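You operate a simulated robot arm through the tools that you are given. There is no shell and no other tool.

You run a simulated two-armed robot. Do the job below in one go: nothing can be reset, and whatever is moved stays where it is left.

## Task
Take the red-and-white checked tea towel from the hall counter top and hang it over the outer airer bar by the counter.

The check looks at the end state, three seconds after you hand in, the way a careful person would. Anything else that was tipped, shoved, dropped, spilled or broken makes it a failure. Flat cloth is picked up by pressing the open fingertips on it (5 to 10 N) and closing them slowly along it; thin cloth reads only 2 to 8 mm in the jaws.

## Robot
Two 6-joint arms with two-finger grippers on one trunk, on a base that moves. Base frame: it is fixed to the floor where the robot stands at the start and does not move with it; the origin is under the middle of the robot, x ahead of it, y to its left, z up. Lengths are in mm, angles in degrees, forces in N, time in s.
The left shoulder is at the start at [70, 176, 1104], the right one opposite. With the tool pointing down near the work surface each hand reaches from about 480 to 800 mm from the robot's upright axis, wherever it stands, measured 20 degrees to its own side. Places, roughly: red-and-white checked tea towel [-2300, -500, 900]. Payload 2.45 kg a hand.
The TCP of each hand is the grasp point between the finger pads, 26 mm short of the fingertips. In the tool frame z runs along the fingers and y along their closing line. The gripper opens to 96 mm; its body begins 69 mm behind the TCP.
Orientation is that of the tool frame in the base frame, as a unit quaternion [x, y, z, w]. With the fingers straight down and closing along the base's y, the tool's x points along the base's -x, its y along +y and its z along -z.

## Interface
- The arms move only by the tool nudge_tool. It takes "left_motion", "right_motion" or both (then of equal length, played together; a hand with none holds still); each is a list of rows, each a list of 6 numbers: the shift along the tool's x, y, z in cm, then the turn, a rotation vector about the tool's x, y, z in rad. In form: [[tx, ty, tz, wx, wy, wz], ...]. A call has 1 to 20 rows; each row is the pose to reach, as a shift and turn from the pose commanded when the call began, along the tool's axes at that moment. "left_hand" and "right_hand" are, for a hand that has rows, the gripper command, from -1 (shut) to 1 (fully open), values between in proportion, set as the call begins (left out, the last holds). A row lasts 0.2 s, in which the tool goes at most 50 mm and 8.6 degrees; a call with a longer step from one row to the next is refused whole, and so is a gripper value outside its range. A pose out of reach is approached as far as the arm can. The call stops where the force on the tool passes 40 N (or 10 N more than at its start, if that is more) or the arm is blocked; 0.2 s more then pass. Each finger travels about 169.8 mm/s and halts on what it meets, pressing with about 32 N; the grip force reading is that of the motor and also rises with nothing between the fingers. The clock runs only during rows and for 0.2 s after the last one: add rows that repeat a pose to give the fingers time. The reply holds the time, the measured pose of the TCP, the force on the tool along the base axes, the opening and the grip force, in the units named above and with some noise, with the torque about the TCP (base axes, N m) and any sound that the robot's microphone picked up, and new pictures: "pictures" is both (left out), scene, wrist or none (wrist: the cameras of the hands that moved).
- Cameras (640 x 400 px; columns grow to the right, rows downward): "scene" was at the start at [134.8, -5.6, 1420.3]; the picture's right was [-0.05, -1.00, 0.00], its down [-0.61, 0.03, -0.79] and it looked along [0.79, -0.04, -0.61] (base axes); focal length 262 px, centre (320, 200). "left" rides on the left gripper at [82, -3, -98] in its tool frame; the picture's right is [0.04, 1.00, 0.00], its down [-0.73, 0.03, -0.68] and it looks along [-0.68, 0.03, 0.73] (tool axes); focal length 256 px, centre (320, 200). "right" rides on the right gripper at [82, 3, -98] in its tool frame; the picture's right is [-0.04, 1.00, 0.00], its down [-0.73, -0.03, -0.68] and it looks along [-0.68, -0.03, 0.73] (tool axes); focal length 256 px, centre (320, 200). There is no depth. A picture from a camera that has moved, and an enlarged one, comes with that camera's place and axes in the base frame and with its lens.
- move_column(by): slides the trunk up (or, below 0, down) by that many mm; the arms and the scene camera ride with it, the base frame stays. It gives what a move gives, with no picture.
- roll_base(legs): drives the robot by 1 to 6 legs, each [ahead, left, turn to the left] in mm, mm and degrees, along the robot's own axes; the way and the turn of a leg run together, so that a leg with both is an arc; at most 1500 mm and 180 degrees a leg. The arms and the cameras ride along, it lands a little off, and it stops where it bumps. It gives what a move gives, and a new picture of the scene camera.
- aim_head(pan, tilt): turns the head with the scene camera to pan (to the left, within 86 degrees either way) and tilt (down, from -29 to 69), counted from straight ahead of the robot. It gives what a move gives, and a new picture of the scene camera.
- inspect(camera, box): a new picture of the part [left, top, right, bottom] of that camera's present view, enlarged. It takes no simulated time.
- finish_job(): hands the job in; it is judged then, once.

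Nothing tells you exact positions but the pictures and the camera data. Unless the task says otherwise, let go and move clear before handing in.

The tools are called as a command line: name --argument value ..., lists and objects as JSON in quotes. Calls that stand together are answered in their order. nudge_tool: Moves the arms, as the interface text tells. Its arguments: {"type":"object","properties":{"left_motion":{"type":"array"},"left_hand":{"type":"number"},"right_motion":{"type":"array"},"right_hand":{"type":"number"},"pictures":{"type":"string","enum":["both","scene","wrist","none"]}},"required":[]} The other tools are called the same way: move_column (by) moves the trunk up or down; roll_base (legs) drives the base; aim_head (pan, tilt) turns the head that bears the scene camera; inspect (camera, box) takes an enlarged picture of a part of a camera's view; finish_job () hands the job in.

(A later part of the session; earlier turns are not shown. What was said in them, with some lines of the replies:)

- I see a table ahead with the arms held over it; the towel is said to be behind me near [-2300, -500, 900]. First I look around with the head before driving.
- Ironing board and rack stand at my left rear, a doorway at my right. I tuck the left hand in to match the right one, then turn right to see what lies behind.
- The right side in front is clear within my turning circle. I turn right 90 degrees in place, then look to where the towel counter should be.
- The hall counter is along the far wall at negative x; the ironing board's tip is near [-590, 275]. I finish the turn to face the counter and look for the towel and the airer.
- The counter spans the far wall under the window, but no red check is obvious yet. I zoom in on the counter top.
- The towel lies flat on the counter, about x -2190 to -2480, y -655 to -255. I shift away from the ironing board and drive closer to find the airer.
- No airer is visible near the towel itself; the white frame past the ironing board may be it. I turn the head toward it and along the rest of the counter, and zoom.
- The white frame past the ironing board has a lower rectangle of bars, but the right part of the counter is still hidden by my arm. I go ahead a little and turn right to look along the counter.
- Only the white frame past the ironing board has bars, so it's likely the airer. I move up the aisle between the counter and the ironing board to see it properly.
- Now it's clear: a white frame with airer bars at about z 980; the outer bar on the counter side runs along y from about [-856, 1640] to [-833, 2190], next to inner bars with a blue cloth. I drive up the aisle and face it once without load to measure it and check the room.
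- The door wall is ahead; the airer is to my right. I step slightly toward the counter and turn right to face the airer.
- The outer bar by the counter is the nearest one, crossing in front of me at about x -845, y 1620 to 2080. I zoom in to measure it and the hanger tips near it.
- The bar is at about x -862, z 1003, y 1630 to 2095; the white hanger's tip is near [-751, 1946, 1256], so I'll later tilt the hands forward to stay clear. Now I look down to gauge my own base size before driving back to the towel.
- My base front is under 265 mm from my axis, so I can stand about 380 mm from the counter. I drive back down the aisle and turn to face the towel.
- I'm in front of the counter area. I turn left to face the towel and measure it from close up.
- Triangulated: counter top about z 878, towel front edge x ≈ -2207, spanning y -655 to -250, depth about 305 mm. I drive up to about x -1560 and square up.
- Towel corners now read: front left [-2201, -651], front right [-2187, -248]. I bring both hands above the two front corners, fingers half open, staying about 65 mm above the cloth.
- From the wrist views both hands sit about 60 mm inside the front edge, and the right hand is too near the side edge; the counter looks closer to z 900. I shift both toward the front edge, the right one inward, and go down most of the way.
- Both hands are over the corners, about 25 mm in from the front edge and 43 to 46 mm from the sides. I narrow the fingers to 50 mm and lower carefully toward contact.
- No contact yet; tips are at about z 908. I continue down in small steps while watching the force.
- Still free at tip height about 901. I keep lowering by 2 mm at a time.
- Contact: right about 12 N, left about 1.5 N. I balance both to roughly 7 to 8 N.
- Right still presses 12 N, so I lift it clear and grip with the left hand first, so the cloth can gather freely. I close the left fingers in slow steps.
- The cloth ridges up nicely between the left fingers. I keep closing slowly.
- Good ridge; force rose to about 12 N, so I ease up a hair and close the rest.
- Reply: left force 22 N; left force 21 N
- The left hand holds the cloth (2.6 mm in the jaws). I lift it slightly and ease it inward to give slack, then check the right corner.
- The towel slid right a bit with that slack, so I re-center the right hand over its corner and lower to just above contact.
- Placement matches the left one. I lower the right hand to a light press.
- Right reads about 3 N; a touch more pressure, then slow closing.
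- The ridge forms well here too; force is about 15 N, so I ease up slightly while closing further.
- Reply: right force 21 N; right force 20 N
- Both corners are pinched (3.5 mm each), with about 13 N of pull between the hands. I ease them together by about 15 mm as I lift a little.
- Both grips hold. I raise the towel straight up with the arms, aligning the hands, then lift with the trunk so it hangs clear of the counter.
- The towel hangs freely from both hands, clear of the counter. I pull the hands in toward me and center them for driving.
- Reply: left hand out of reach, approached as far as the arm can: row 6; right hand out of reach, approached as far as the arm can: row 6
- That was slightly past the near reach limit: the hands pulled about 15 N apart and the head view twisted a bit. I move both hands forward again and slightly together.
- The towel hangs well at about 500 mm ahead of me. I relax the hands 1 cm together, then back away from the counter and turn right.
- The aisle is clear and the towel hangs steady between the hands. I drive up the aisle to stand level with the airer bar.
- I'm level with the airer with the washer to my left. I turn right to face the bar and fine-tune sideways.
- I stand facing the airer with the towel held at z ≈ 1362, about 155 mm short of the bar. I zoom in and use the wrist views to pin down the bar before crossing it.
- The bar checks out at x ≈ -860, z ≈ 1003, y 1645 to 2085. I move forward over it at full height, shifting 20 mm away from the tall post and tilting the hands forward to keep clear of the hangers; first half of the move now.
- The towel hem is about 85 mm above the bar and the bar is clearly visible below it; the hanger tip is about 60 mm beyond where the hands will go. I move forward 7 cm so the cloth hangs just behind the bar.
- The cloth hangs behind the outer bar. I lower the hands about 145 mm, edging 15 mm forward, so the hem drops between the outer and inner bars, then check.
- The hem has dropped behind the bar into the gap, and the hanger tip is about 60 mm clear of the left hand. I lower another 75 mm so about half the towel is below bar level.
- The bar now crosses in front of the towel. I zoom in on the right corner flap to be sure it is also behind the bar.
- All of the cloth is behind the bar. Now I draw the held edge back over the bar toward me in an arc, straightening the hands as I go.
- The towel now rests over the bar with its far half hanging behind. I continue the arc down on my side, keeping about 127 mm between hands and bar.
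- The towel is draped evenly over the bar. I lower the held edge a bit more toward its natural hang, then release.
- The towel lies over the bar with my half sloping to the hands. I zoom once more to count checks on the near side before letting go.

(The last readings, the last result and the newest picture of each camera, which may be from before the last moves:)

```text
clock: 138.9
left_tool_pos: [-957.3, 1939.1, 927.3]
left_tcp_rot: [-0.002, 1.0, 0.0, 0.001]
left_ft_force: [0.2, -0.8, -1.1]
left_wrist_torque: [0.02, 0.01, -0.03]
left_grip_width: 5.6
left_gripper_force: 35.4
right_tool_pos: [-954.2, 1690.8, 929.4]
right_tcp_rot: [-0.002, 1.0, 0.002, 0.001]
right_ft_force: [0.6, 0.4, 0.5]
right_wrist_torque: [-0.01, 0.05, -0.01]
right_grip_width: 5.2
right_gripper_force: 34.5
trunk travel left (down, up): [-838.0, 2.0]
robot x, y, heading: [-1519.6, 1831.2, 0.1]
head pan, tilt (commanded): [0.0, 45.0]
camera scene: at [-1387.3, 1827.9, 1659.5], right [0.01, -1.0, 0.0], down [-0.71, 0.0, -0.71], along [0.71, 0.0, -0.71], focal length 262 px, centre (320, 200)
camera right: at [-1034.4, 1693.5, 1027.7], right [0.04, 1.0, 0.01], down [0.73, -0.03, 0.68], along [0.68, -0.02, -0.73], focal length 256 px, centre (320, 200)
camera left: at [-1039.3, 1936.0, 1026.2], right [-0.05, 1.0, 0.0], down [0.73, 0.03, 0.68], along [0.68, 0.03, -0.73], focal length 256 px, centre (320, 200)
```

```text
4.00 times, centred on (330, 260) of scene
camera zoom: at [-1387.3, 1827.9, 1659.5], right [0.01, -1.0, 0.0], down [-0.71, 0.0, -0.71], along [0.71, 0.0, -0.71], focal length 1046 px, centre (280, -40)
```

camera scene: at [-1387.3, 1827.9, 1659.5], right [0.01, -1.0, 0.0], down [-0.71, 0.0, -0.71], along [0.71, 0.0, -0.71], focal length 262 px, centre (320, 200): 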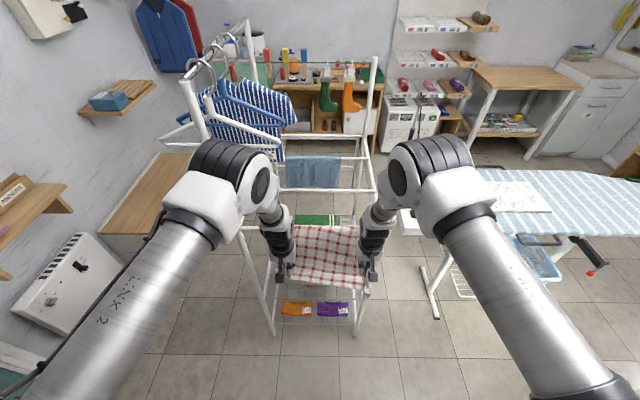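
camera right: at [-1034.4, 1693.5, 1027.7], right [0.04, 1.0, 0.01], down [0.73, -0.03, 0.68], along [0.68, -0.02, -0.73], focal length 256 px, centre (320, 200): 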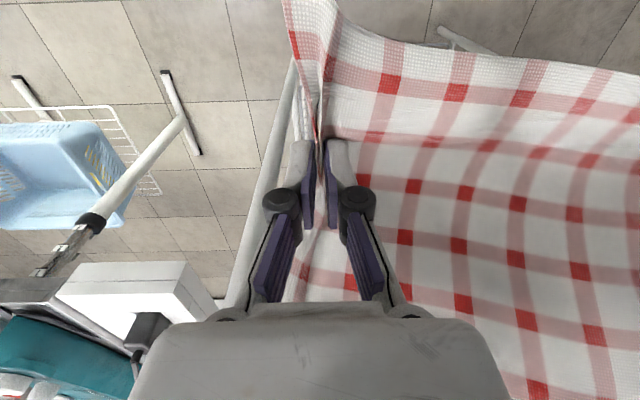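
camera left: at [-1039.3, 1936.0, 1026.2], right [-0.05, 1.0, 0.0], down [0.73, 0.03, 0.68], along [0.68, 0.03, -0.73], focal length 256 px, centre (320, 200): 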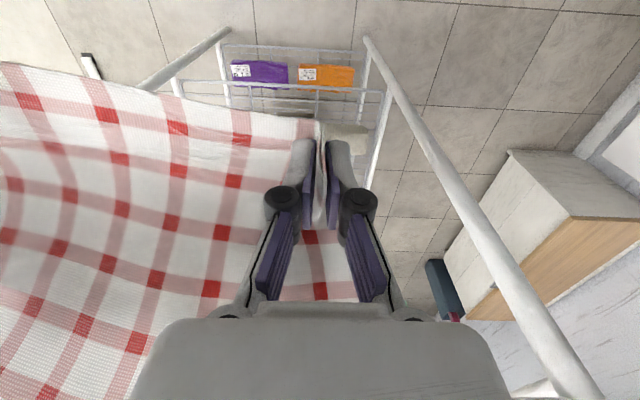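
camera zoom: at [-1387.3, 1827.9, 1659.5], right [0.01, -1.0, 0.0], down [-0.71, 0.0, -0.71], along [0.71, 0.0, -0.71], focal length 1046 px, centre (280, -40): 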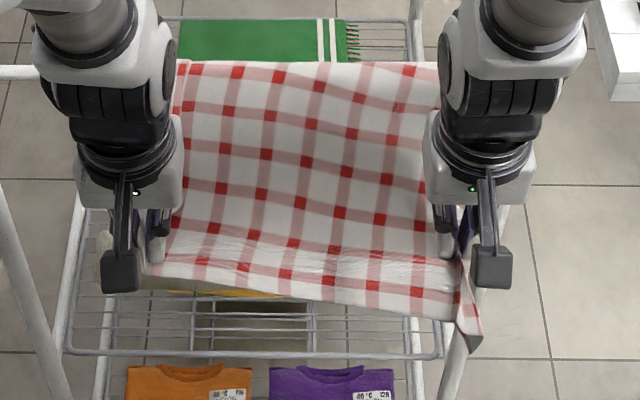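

My side measures about 175 mm against roughly 130 mm behind, so it's a bit lopsided. I retrace the arc back over the bar with the cloth still held, to redo the pull-back with a smaller radius for an even hang.

nudge_tool --left_motion '[[1.6, 0, -3.7, 0, 0, 0], [2.6, 0, -7.7, 0, 0, 0], [2.4, 0, -12.0, 0, 0, 0], [0.4, 0, -15.7, 0, 0, 0], [-2.1, 0, -18.2, 0, -0.1, 0], [-5.6, 0, -20.0, 0, -0.22, 0], [-9.1, 0, -20.7, 0, -0.34, 0], [-12.1, 0, -20.2, 0, -0.44, 0], [-13.6, 0, -19.2, 0, -0.46, 0], [-13.6, 0, -19.2, 0, -0.46, 0]]' --right_motion '[[1.6, 0, -3.7, 0, 0, 0], [2.6, 0, -7.7, 0, 0, 0], [2.4, 0, -12.0, 0, 0, 0], [0.4, 0, -15.7, 0, 0, 0], [-2.1, 0, -18.2, 0, -0.1, 0], [-5.6, 0, -20.0, 0, -0.22, 0], [-9.1, 0, -20.7, 0, -0.34, 0], [-12.1, 0, -20.2, 0, -0.44, 0], [-13.6, 0, -19.2, 0, -0.46, 0], [-13.6, 0, -19.2, 0, -0.46, 0]]' --pictures "scene"

inspect --camera "scene" --box '[250, 160, 410, 270]'

```text
clock: 141.1
left_tool_pos: [-820.7, 1938.9, 1120.9]
left_tcp_rot: [-0.003, 0.973, 0.001, 0.23]
left_ft_force: [1.6, -1.2, 0.0]
left_wrist_torque: [-0.02, -0.01, 0.0]
left_grip_width: 4.7
left_gripper_force: 35.2
right_tool_pos: [-819.4, 1691.0, 1121.3]
right_tcp_rot: [-0.002, 0.973, 0.004, 0.229]
right_ft_force: [0.1, 2.0, -1.2]
right_wrist_torque: [0.0, 0.02, -0.02]
right_grip_width: 5.2
right_gripper_force: 38.6
trunk travel left (down, up): [-838.0, 2.0]
robot x, y, heading: [-1521.2, 1830.4, 0.4]
head pan, tilt (commanded): [0.0, 45.0]
camera scene: at [-1388.3, 1828.4, 1659.6], right [0.01, -1.0, 0.0], down [-0.71, 0.0, -0.71], along [0.71, 0.0, -0.71], focal length 262 px, centre (320, 200)
```

scene: 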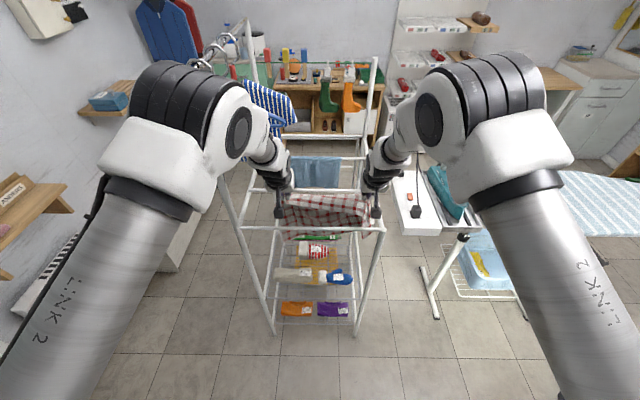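

```text
3.64 times, centred on (330, 215) of scene
camera zoom: at [-1388.3, 1828.4, 1659.6], right [0.01, -1.0, 0.0], down [-0.71, 0.0, -0.71], along [0.71, 0.0, -0.71], focal length 951 px, centre (284, 146)
```

zoom: 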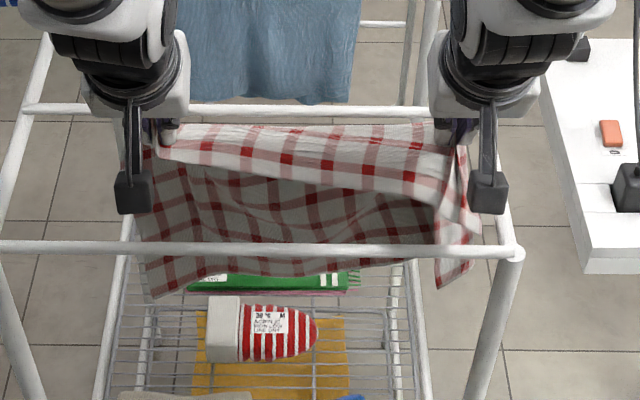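

The cloth is behind the bar again with the held edge flopping toward me. I redo the pull-back arc with a radius of about 100 mm.

nudge_tool --left_motion '[[2.64, 0, -0.31, 0, 0.08, 0], [5.41, 0, -1.47, 0, 0.16, 0], [8.32, 0, -1.92, 0, 0.24, 0], [11.32, 0, -1.51, 0, 0.32, 0], [14.27, 0, -0.08, 0, 0.4, 0], [16.63, 0, 2.43, 0, 0.463, 0], [18.11, 0, 5.6, 0, 0.463, 0], [18.64, 0, 8.69, 0, 0.463, 0], [18.64, 0, 8.69, 0, 0.463, 0], [18.64, 0, 8.69, 0, 0.463, 0]]' --right_motion '[[2.64, 0, -0.31, 0, 0.08, 0], [5.41, 0, -1.47, 0, 0.16, 0], [8.32, 0, -1.92, 0, 0.24, 0], [11.32, 0, -1.51, 0, 0.32, 0], [14.27, 0, -0.08, 0, 0.4, 0], [16.63, 0, 2.43, 0, 0.463, 0], [18.11, 0, 5.6, 0, 0.463, 0], [18.64, 0, 8.69, 0, 0.463, 0], [18.64, 0, 8.69, 0, 0.463, 0], [18.64, 0, 8.69, 0, 0.463, 0]]' --pictures "both"

inspect --camera "scene" --box '[270, 210, 390, 310]'

```text
clock: 143.3
left_tool_pos: [-945.9, 1937.1, 961.9]
left_tcp_rot: [-0.003, 1.0, 0.0, -0.001]
left_ft_force: [-0.1, -2.4, 0.8]
left_wrist_torque: [-0.09, -0.01, -0.03]
left_grip_width: 3.6
left_gripper_force: 38.0
right_tool_pos: [-949.7, 1691.4, 960.2]
right_tcp_rot: [-0.001, 1.0, 0.003, -0.001]
right_ft_force: [0.8, 0.6, 0.6]
right_wrist_torque: [-0.04, 0.1, 0.03]
right_grip_width: 5.3
right_gripper_force: 32.7
trunk travel left (down, up): [-838.0, 2.0]
robot x, y, heading: [-1517.0, 1829.8, 0.4]
head pan, tilt (commanded): [0.0, 45.0]
camera scene: at [-1387.5, 1828.7, 1659.5], right [0.01, -1.0, 0.0], down [-0.71, 0.0, -0.71], along [0.71, 0.0, -0.71], focal length 262 px, centre (320, 200)
camera right: at [-1030.2, 1693.7, 1058.1], right [0.04, 1.0, 0.01], down [0.74, -0.03, 0.68], along [0.68, -0.02, -0.74], focal length 256 px, centre (320, 200)
camera left: at [-1028.3, 1933.8, 1060.4], right [-0.05, 1.0, 0.0], down [0.73, 0.03, 0.68], along [0.68, 0.03, -0.74], focal length 256 px, centre (320, 200)
```

scene: 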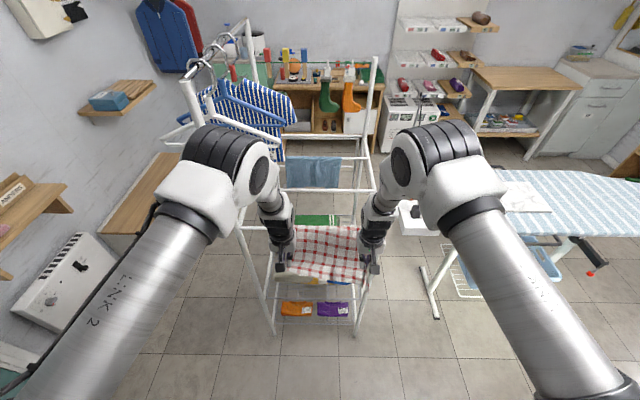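
right: 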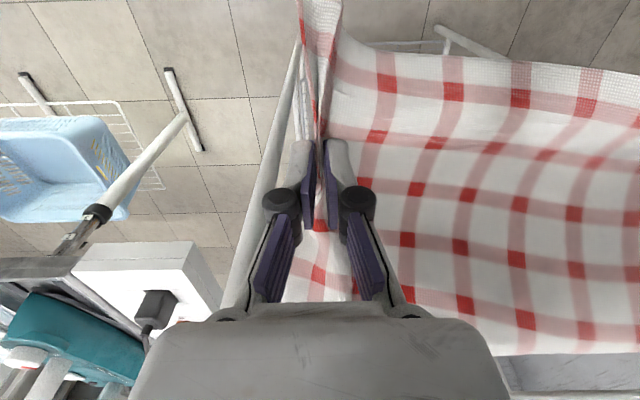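
left: 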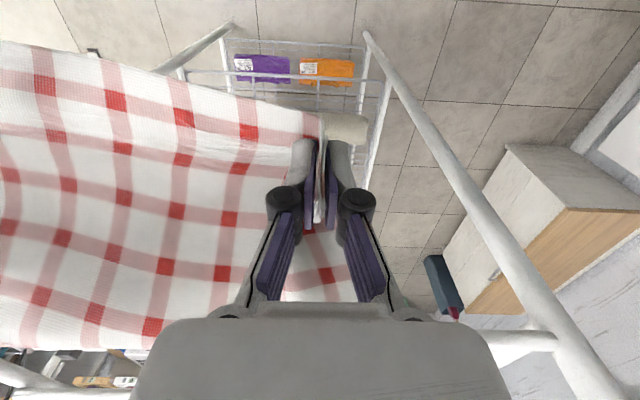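

```text
4.00 times, centred on (330, 260) of scene
camera zoom: at [-1387.5, 1828.7, 1659.5], right [0.01, -1.0, 0.0], down [-0.71, 0.0, -0.71], along [0.71, 0.0, -0.71], focal length 1046 px, centre (280, -40)
```

zoom: 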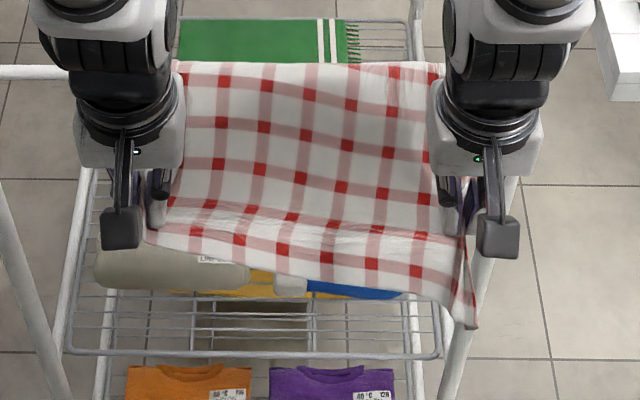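

Now about 4½ check rows hang on my side, close to even. I open both hands gently together.

nudge_tool --left_motion '[[0, 0, 0, 0, 0, 0], [0, 0, 0, 0, 0, 0]]' --right_motion '[[0, 0, 0, 0, 0, 0], [0, 0, 0, 0, 0, 0]]' --left_hand -0.6 --right_hand -0.6 --pictures "none"

nudge_tool --left_motion '[[0, 0, 0, 0, 0, 0], [0, 0, 0, 0, 0, 0], [0, 0, 0, 0, 0, 0]]' --right_motion '[[0, 0, 0, 0, 0, 0], [0, 0, 0, 0, 0, 0], [0, 0, 0, 0, 0, 0]]' --left_hand 0.1 --right_hand 0.1 --pictures "both"

inspect --camera "scene" --box '[270, 210, 390, 310]'

```text
clock: 143.9
left_tool_pos: [-946.4, 1937.7, 961.6]
left_tcp_rot: [-0.002, 1.0, 0.0, -0.001]
left_ft_force: [1.3, -0.1, 0.1]
left_wrist_torque: [-0.02, -0.03, -0.01]
left_grip_width: 19.2
left_gripper_force: 0.1
right_tool_pos: [-949.9, 1691.2, 959.2]
right_tcp_rot: [-0.003, 1.0, 0.003, -0.002]
right_ft_force: [0.1, -1.0, 0.1]
right_wrist_torque: [-0.02, 0.0, 0.04]
right_grip_width: 19.3
right_gripper_force: 0.1
trunk travel left (down, up): [-838.0, 2.0]
robot x, y, heading: [-1516.4, 1828.9, 0.4]
head pan, tilt (commanded): [0.0, 45.0]
```

```text
clock: 144.7
left_tool_pos: [-946.1, 1937.2, 960.8]
left_tcp_rot: [-0.002, 1.0, 0.0, -0.002]
left_ft_force: [-0.4, 0.7, -0.3]
left_wrist_torque: [0.01, 0.01, 0.01]
left_grip_width: 52.7
left_gripper_force: 0.1
right_tool_pos: [-949.5, 1692.3, 959.1]
right_tcp_rot: [-0.003, 1.0, 0.002, -0.002]
right_ft_force: [-0.1, 0.6, -0.1]
right_wrist_torque: [0.02, -0.04, -0.02]
right_grip_width: 52.9
right_gripper_force: 0.1
trunk travel left (down, up): [-838.0, 2.0]
robot x, y, heading: [-1516.0, 1826.8, 0.3]
head pan, tilt (commanded): [0.0, 45.0]
camera scene: at [-1386.4, 1828.4, 1659.4], right [0.01, -1.0, 0.0], down [-0.71, 0.0, -0.71], along [0.71, 0.0, -0.71], focal length 262 px, centre (320, 200)
camera right: at [-1029.6, 1693.5, 1057.8], right [0.04, 1.0, 0.01], down [0.74, -0.03, 0.68], along [0.68, -0.02, -0.74], focal length 256 px, centre (320, 200)
camera left: at [-1027.6, 1933.7, 1060.3], right [-0.05, 1.0, 0.0], down [0.73, 0.03, 0.68], along [0.68, 0.03, -0.74], focal length 256 px, centre (320, 200)
```

scene: 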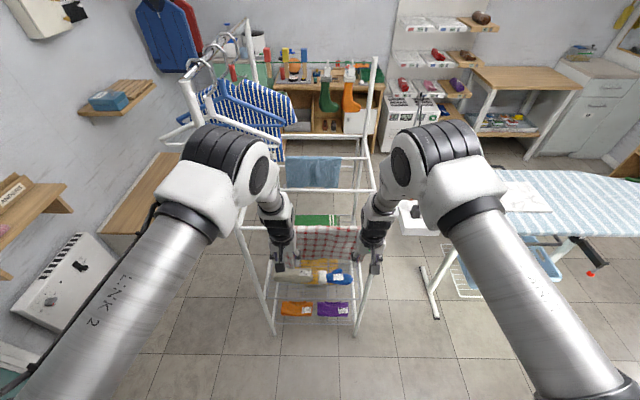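
right: 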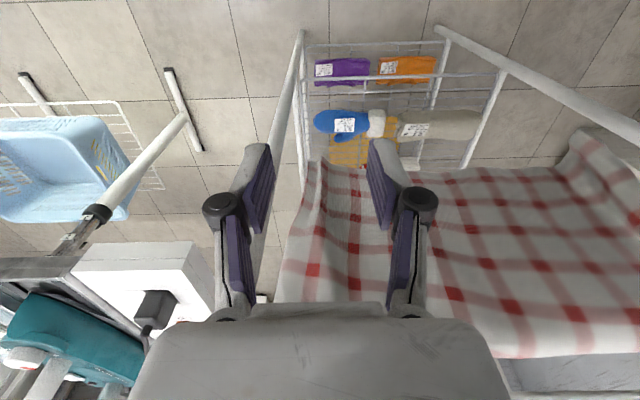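
left: 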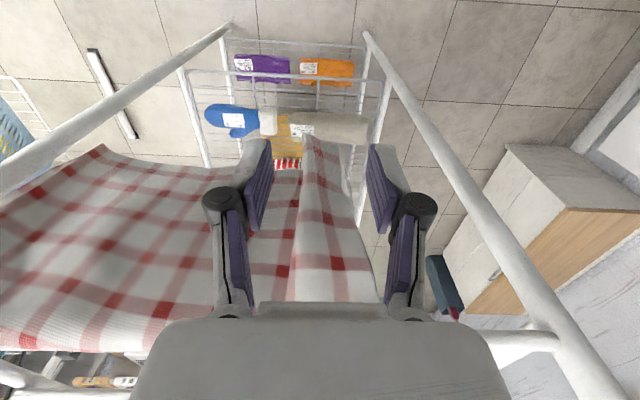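

```text
4.00 times, centred on (330, 260) of scene
camera zoom: at [-1386.4, 1828.4, 1659.4], right [0.01, -1.0, 0.0], down [-0.71, 0.0, -0.71], along [0.71, 0.0, -0.71], focal length 1046 px, centre (280, -40)
```

zoom: 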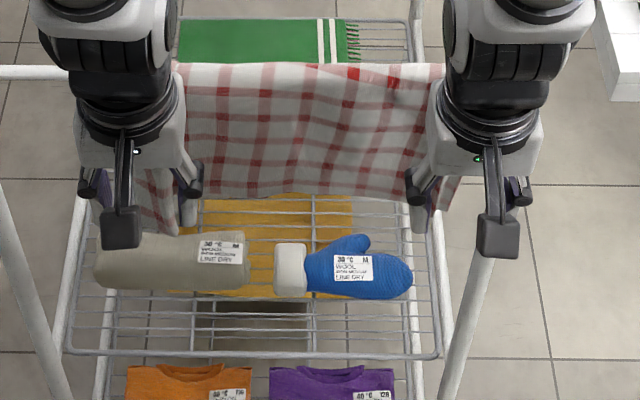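

Both hands are open and the towel hangs on the bar by itself. I draw the hands straight back away from the cloth.

nudge_tool --left_motion '[[1.5, 0, 0, 0, 0, 0], [3, 0, 0, 0, 0, 0], [4.5, 0, 0, 0, 0, 0], [5.5, 0, 0, 0, 0, 0], [5.5, 0, 0, 0, 0, 0]]' --right_motion '[[1.5, 0, 0, 0, 0, 0], [3, 0, 0, 0, 0, 0], [4.5, 0, 0, 0, 0, 0], [5.5, 0, 0, 0, 0, 0], [5.5, 0, 0, 0, 0, 0]]' --pictures "both"

```text
clock: 145.9
left_tool_pos: [-1003.3, 1939.2, 959.2]
left_tcp_rot: [-0.002, 1.0, 0.0, -0.001]
left_ft_force: [0.3, 0.6, -0.6]
left_wrist_torque: [0.0, 0.01, 0.0]
left_grip_width: 52.6
left_gripper_force: 0.1
right_tool_pos: [-1002.3, 1691.5, 960.3]
right_tcp_rot: [-0.003, 1.0, 0.002, -0.001]
right_ft_force: [0.4, 1.0, -0.4]
right_wrist_torque: [0.01, 0.03, 0.0]
right_grip_width: 52.6
right_gripper_force: 0.0
trunk travel left (down, up): [-838.0, 2.0]
robot x, y, heading: [-1513.8, 1829.0, 0.5]
head pan, tilt (commanded): [0.0, 45.0]
camera scene: at [-1386.3, 1828.4, 1659.4], right [0.01, -1.0, 0.0], down [-0.71, 0.0, -0.71], along [0.71, 0.0, -0.71], focal length 262 px, centre (320, 200)
camera right: at [-1083.7, 1692.8, 1059.0], right [0.04, 1.0, 0.01], down [0.74, -0.03, 0.68], along [0.68, -0.02, -0.74], focal length 256 px, centre (320, 200)
camera left: at [-1083.9, 1935.1, 1058.8], right [-0.05, 1.0, 0.0], down [0.73, 0.03, 0.68], along [0.68, 0.03, -0.74], focal length 256 px, centre (320, 200)
```

scene: 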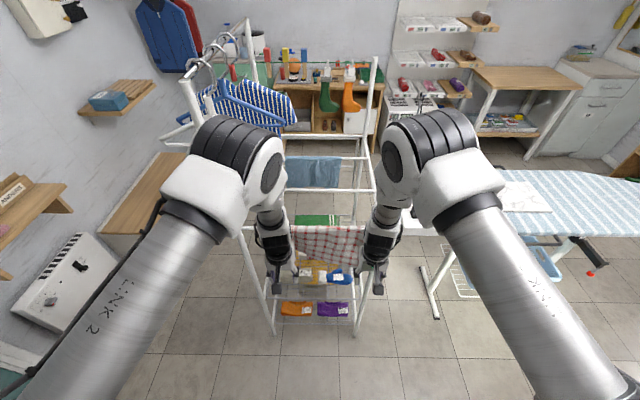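
right: 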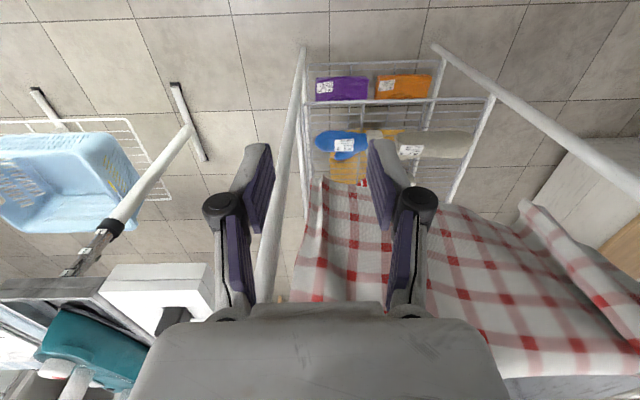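
left: 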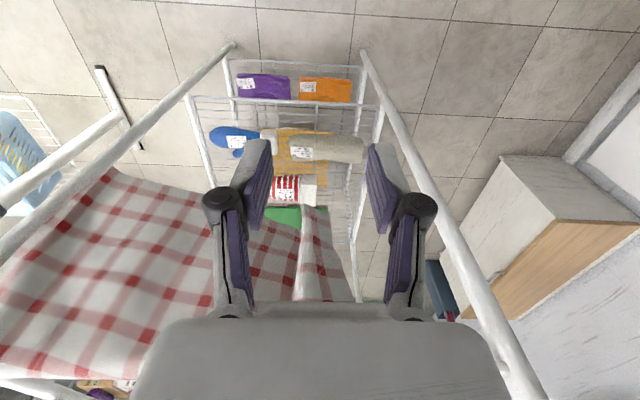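

The hands are clear of the cloth. I back the base away a little, raise the hands and look at how the towel hangs.

roll_base --legs '[[-70, 0, 0]]'

nudge_tool --left_motion '[[0, 0, -4, 0, 0, 0], [0, 0, -8, 0, 0, 0], [0, 0, -12, 0, 0, 0], [0, 0, -16, 0, 0, 0], [0, 0, -20, 0, 0, 0], [0, 0, -24, 0, 0, 0], [0, 1.5, -28, 0, 0, 0], [0, 3.5, -32, 0, 0, 0]]' --right_motion '[[0, 0, -4, 0, 0, 0], [0, 0, -8, 0, 0, 0], [0, 0, -12, 0, 0, 0], [0, 0, -16, 0, 0, 0], [0, 0, -20, 0, 0, 0], [0, 0, -24, 0, 0, 0], [0, -1.5, -28, 0, 0, 0], [0, -3.5, -32, 0, 0, 0]]' --pictures "scene"

inspect --camera "scene" --box '[200, 150, 440, 300]'

```text
clock: 146.9
left_tool_pos: [-1068.3, 1936.9, 958.3]
left_tcp_rot: [-0.003, 1.0, 0.0, -0.004]
left_ft_force: [0.4, 0.5, -0.7]
left_wrist_torque: [-0.01, 0.05, 0.02]
left_grip_width: 53.0
left_gripper_force: 0.0
right_tool_pos: [-1069.1, 1689.9, 957.2]
right_tcp_rot: [-0.001, 1.0, 0.002, -0.003]
right_ft_force: [0.5, 0.7, 0.5]
right_wrist_torque: [0.0, 0.03, 0.02]
right_grip_width: 52.8
right_gripper_force: 0.1
trunk travel left (down, up): [-838.0, 2.0]
robot x, y, heading: [-1583.0, 1826.4, 0.1]
head pan, tilt (commanded): [0.0, 45.0]
camera scene: at [-1448.8, 1827.9, 1658.7], right [0.01, -1.0, 0.0], down [-0.71, 0.0, -0.7], along [0.7, 0.0, -0.71], focal length 262 px, centre (320, 200)
```

scene: 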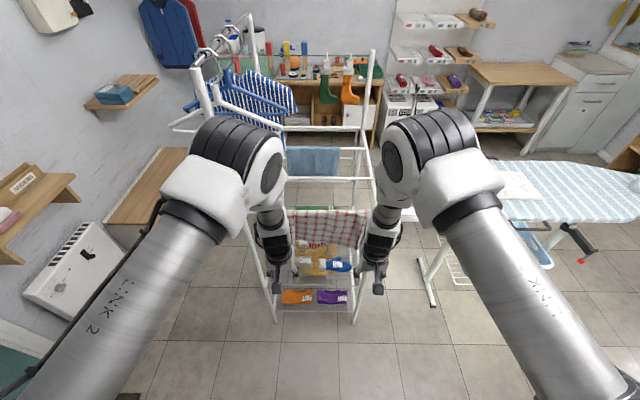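

```text
clock: 148.1
left_tool_pos: [-1105.8, 1954.3, 1071.4]
left_tcp_rot: [-0.017, 0.995, -0.015, -0.095]
left_ft_force: [-0.3, 0.5, 0.0]
left_wrist_torque: [0.02, 0.0, 0.05]
left_grip_width: 52.5
left_gripper_force: 0.1
left hand out of reach, approached as far as the arm can: row 2, 3, 4, 5
right_tool_pos: [-1072.8, 1686.2, 1142.1]
right_tcp_rot: [0.006, 1.0, 0.011, -0.011]
right_ft_force: [0.7, 0.0, -0.3]
right_wrist_torque: [0.04, 0.02, 0.01]
right_grip_width: 52.6
right_gripper_force: 0.1
trunk travel left (down, up): [-838.0, 2.0]
robot x, y, heading: [-1582.7, 1824.4, 0.3]
head pan, tilt (commanded): [0.0, 45.0]
stopped in row 5 (left hand): the arm was blocked; the commanded pose is now the measured one
camera scene: at [-1455.6, 1827.4, 1659.4], right [0.01, -1.0, 0.0], down [-0.71, 0.0, -0.71], along [0.71, 0.0, -0.71], focal length 262 px, centre (320, 200)
```

scene: 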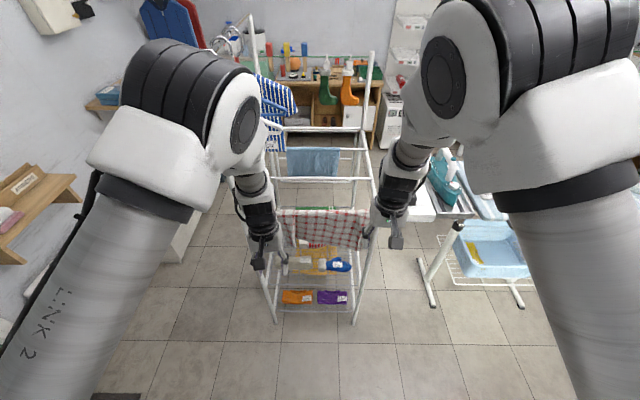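

```text
2.67 times, centred on (320, 225) of scene
camera zoom: at [-1455.6, 1827.4, 1659.4], right [0.01, -1.0, 0.0], down [-0.71, 0.0, -0.71], along [0.71, 0.0, -0.71], focal length 698 px, centre (320, 133)
```

zoom: 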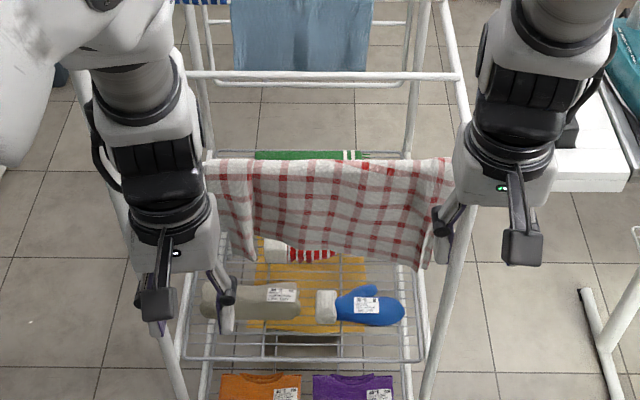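

The left arm reached its near limit while rising, but touched nothing. I zoom in to check that the towel is not slipping.

inspect --camera "scene" --box '[265, 195, 385, 270]'

inspect --camera "right" --box '[0, 0, 640, 400]'

inspect --camera "left" --box '[0, 0, 640, 400]'

```text
5.33 times, centred on (325, 232) of scene
camera zoom: at [-1455.6, 1827.4, 1659.4], right [0.01, -1.0, 0.0], down [-0.71, 0.0, -0.71], along [0.71, 0.0, -0.71], focal length 1395 px, centre (293, 27)
```

zoom: 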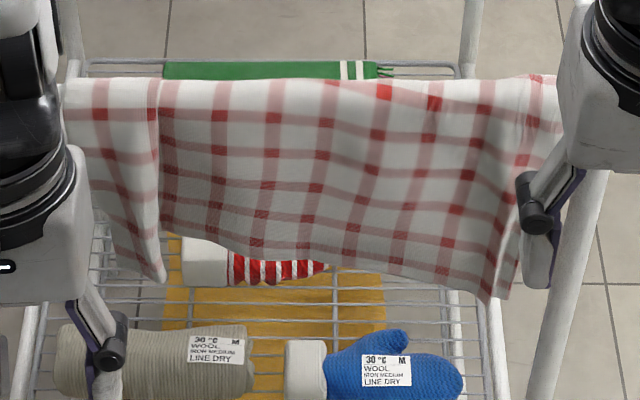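

```text
1.00 times, centred on (320, 200) of right (not enlarged: the box is as wide or as high as the picture)
camera zoom: at [-1151.3, 1686.8, 1242.5], right [0.05, 1.0, 0.02], down [0.75, -0.05, 0.66], along [0.66, -0.02, -0.75], focal length 256 px, centre (320, 200)
```

zoom: 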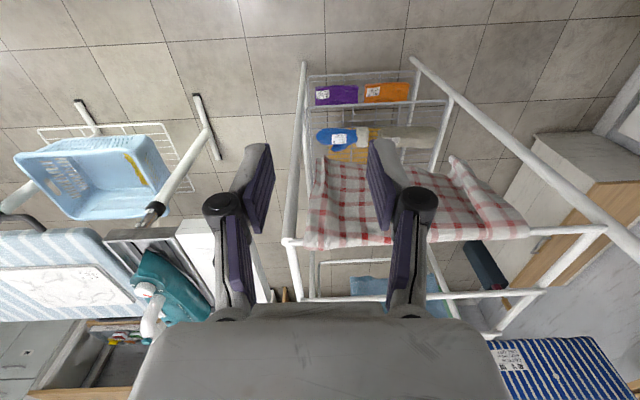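

```text
1.00 times, centred on (320, 200) of left (not enlarged: the box is as wide or as high as the picture)
camera zoom: at [-1166.8, 1952.1, 1184.3], right [-0.08, 1.0, -0.02], down [0.85, 0.07, 0.53], along [0.53, 0.02, -0.85], focal length 256 px, centre (320, 200)
```

zoom: 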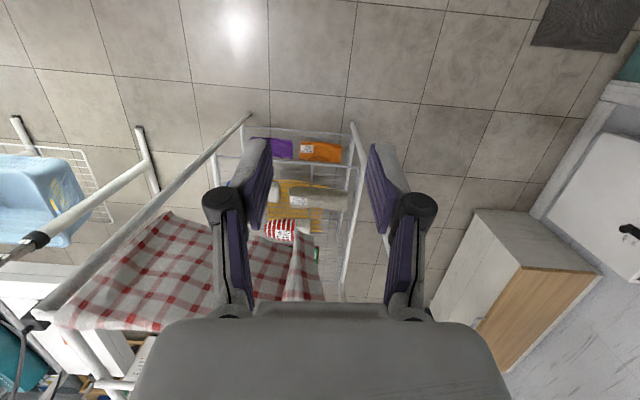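

I count about five check rows on my side, roughly one more than before release, so I check whether it is still moving by waiting two seconds and comparing.

nudge_tool --right_motion '[[0, 0, 0, 0, 0, 0], [0, 0, 0, 0, 0, 0], [0, 0, 0, 0, 0, 0], [0, 0, 0, 0, 0, 0], [0, 0, 0, 0, 0, 0], [0, 0, 0, 0, 0, 0], [0, 0, 0, 0, 0, 0], [0, 0, 0, 0, 0, 0], [0, 0, 0, 0, 0, 0], [0, 0, 0, 0, 0, 0]]' --pictures "none"

inspect --camera "scene" --box '[265, 195, 385, 270]'

```text
clock: 150.3
left_tool_pos: [-1104.5, 1955.2, 1073.0]
left_tcp_rot: [-0.018, 0.995, -0.015, -0.093]
left_ft_force: [0.4, -0.4, -0.3]
left_wrist_torque: [0.0, -0.02, -0.04]
left_grip_width: 53.0
left_gripper_force: 0.0
right_tool_pos: [-1073.5, 1686.1, 1143.1]
right_tcp_rot: [0.005, 1.0, 0.011, -0.011]
right_ft_force: [-0.1, 0.8, -0.1]
right_wrist_torque: [0.0, 0.04, 0.03]
right_grip_width: 52.9
right_gripper_force: 0.1
trunk travel left (down, up): [-838.0, 2.0]
robot x, y, heading: [-1585.7, 1830.1, 0.2]
head pan, tilt (commanded): [0.0, 45.0]
```

```text
5.33 times, centred on (325, 232) of scene
camera zoom: at [-1455.7, 1827.9, 1659.4], right [0.01, -1.0, 0.0], down [-0.71, 0.0, -0.71], along [0.71, 0.0, -0.71], focal length 1395 px, centre (293, 27)
```

zoom: 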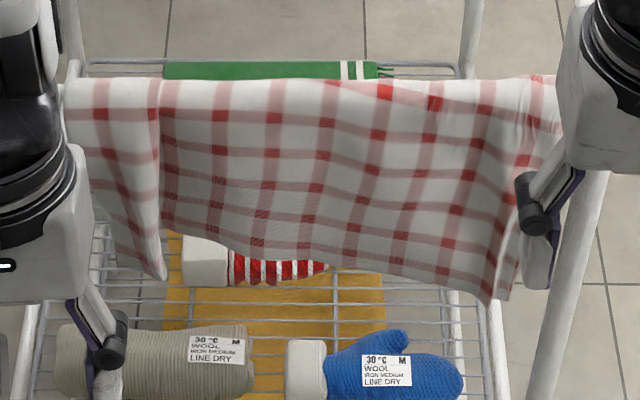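

The towel has not moved in two seconds: it hangs still over the outer bar with roughly half on each side. Both hands are open and well clear, and nothing else looks disturbed, so I hand in.

finish_job

```text
The job is handed in.
```

The red-and-white checked tea towel is hanging over the outer airer bar on the counter side. I've handed the job in and haven't had a verdict back.

- **How it hangs:** About five rows of checks hang on my side. The other half hangs behind the bar, in the gap before the next bar. I couldn't see that far side directly, so the even split is an estimate.
- **Stability:** The towel slid a little when I let go. I then waited two seconds and it hadn't moved any further.
- **Surroundings:** Both hands are open and about 200 mm clear of the bar. I saw no sign that the frame, the hangers, the blue cloth or the things on the shelf were touched or moved.
- **Left arm:** It reached its near limit as I backed away and was left slightly tilted. No contact force showed when that happened.
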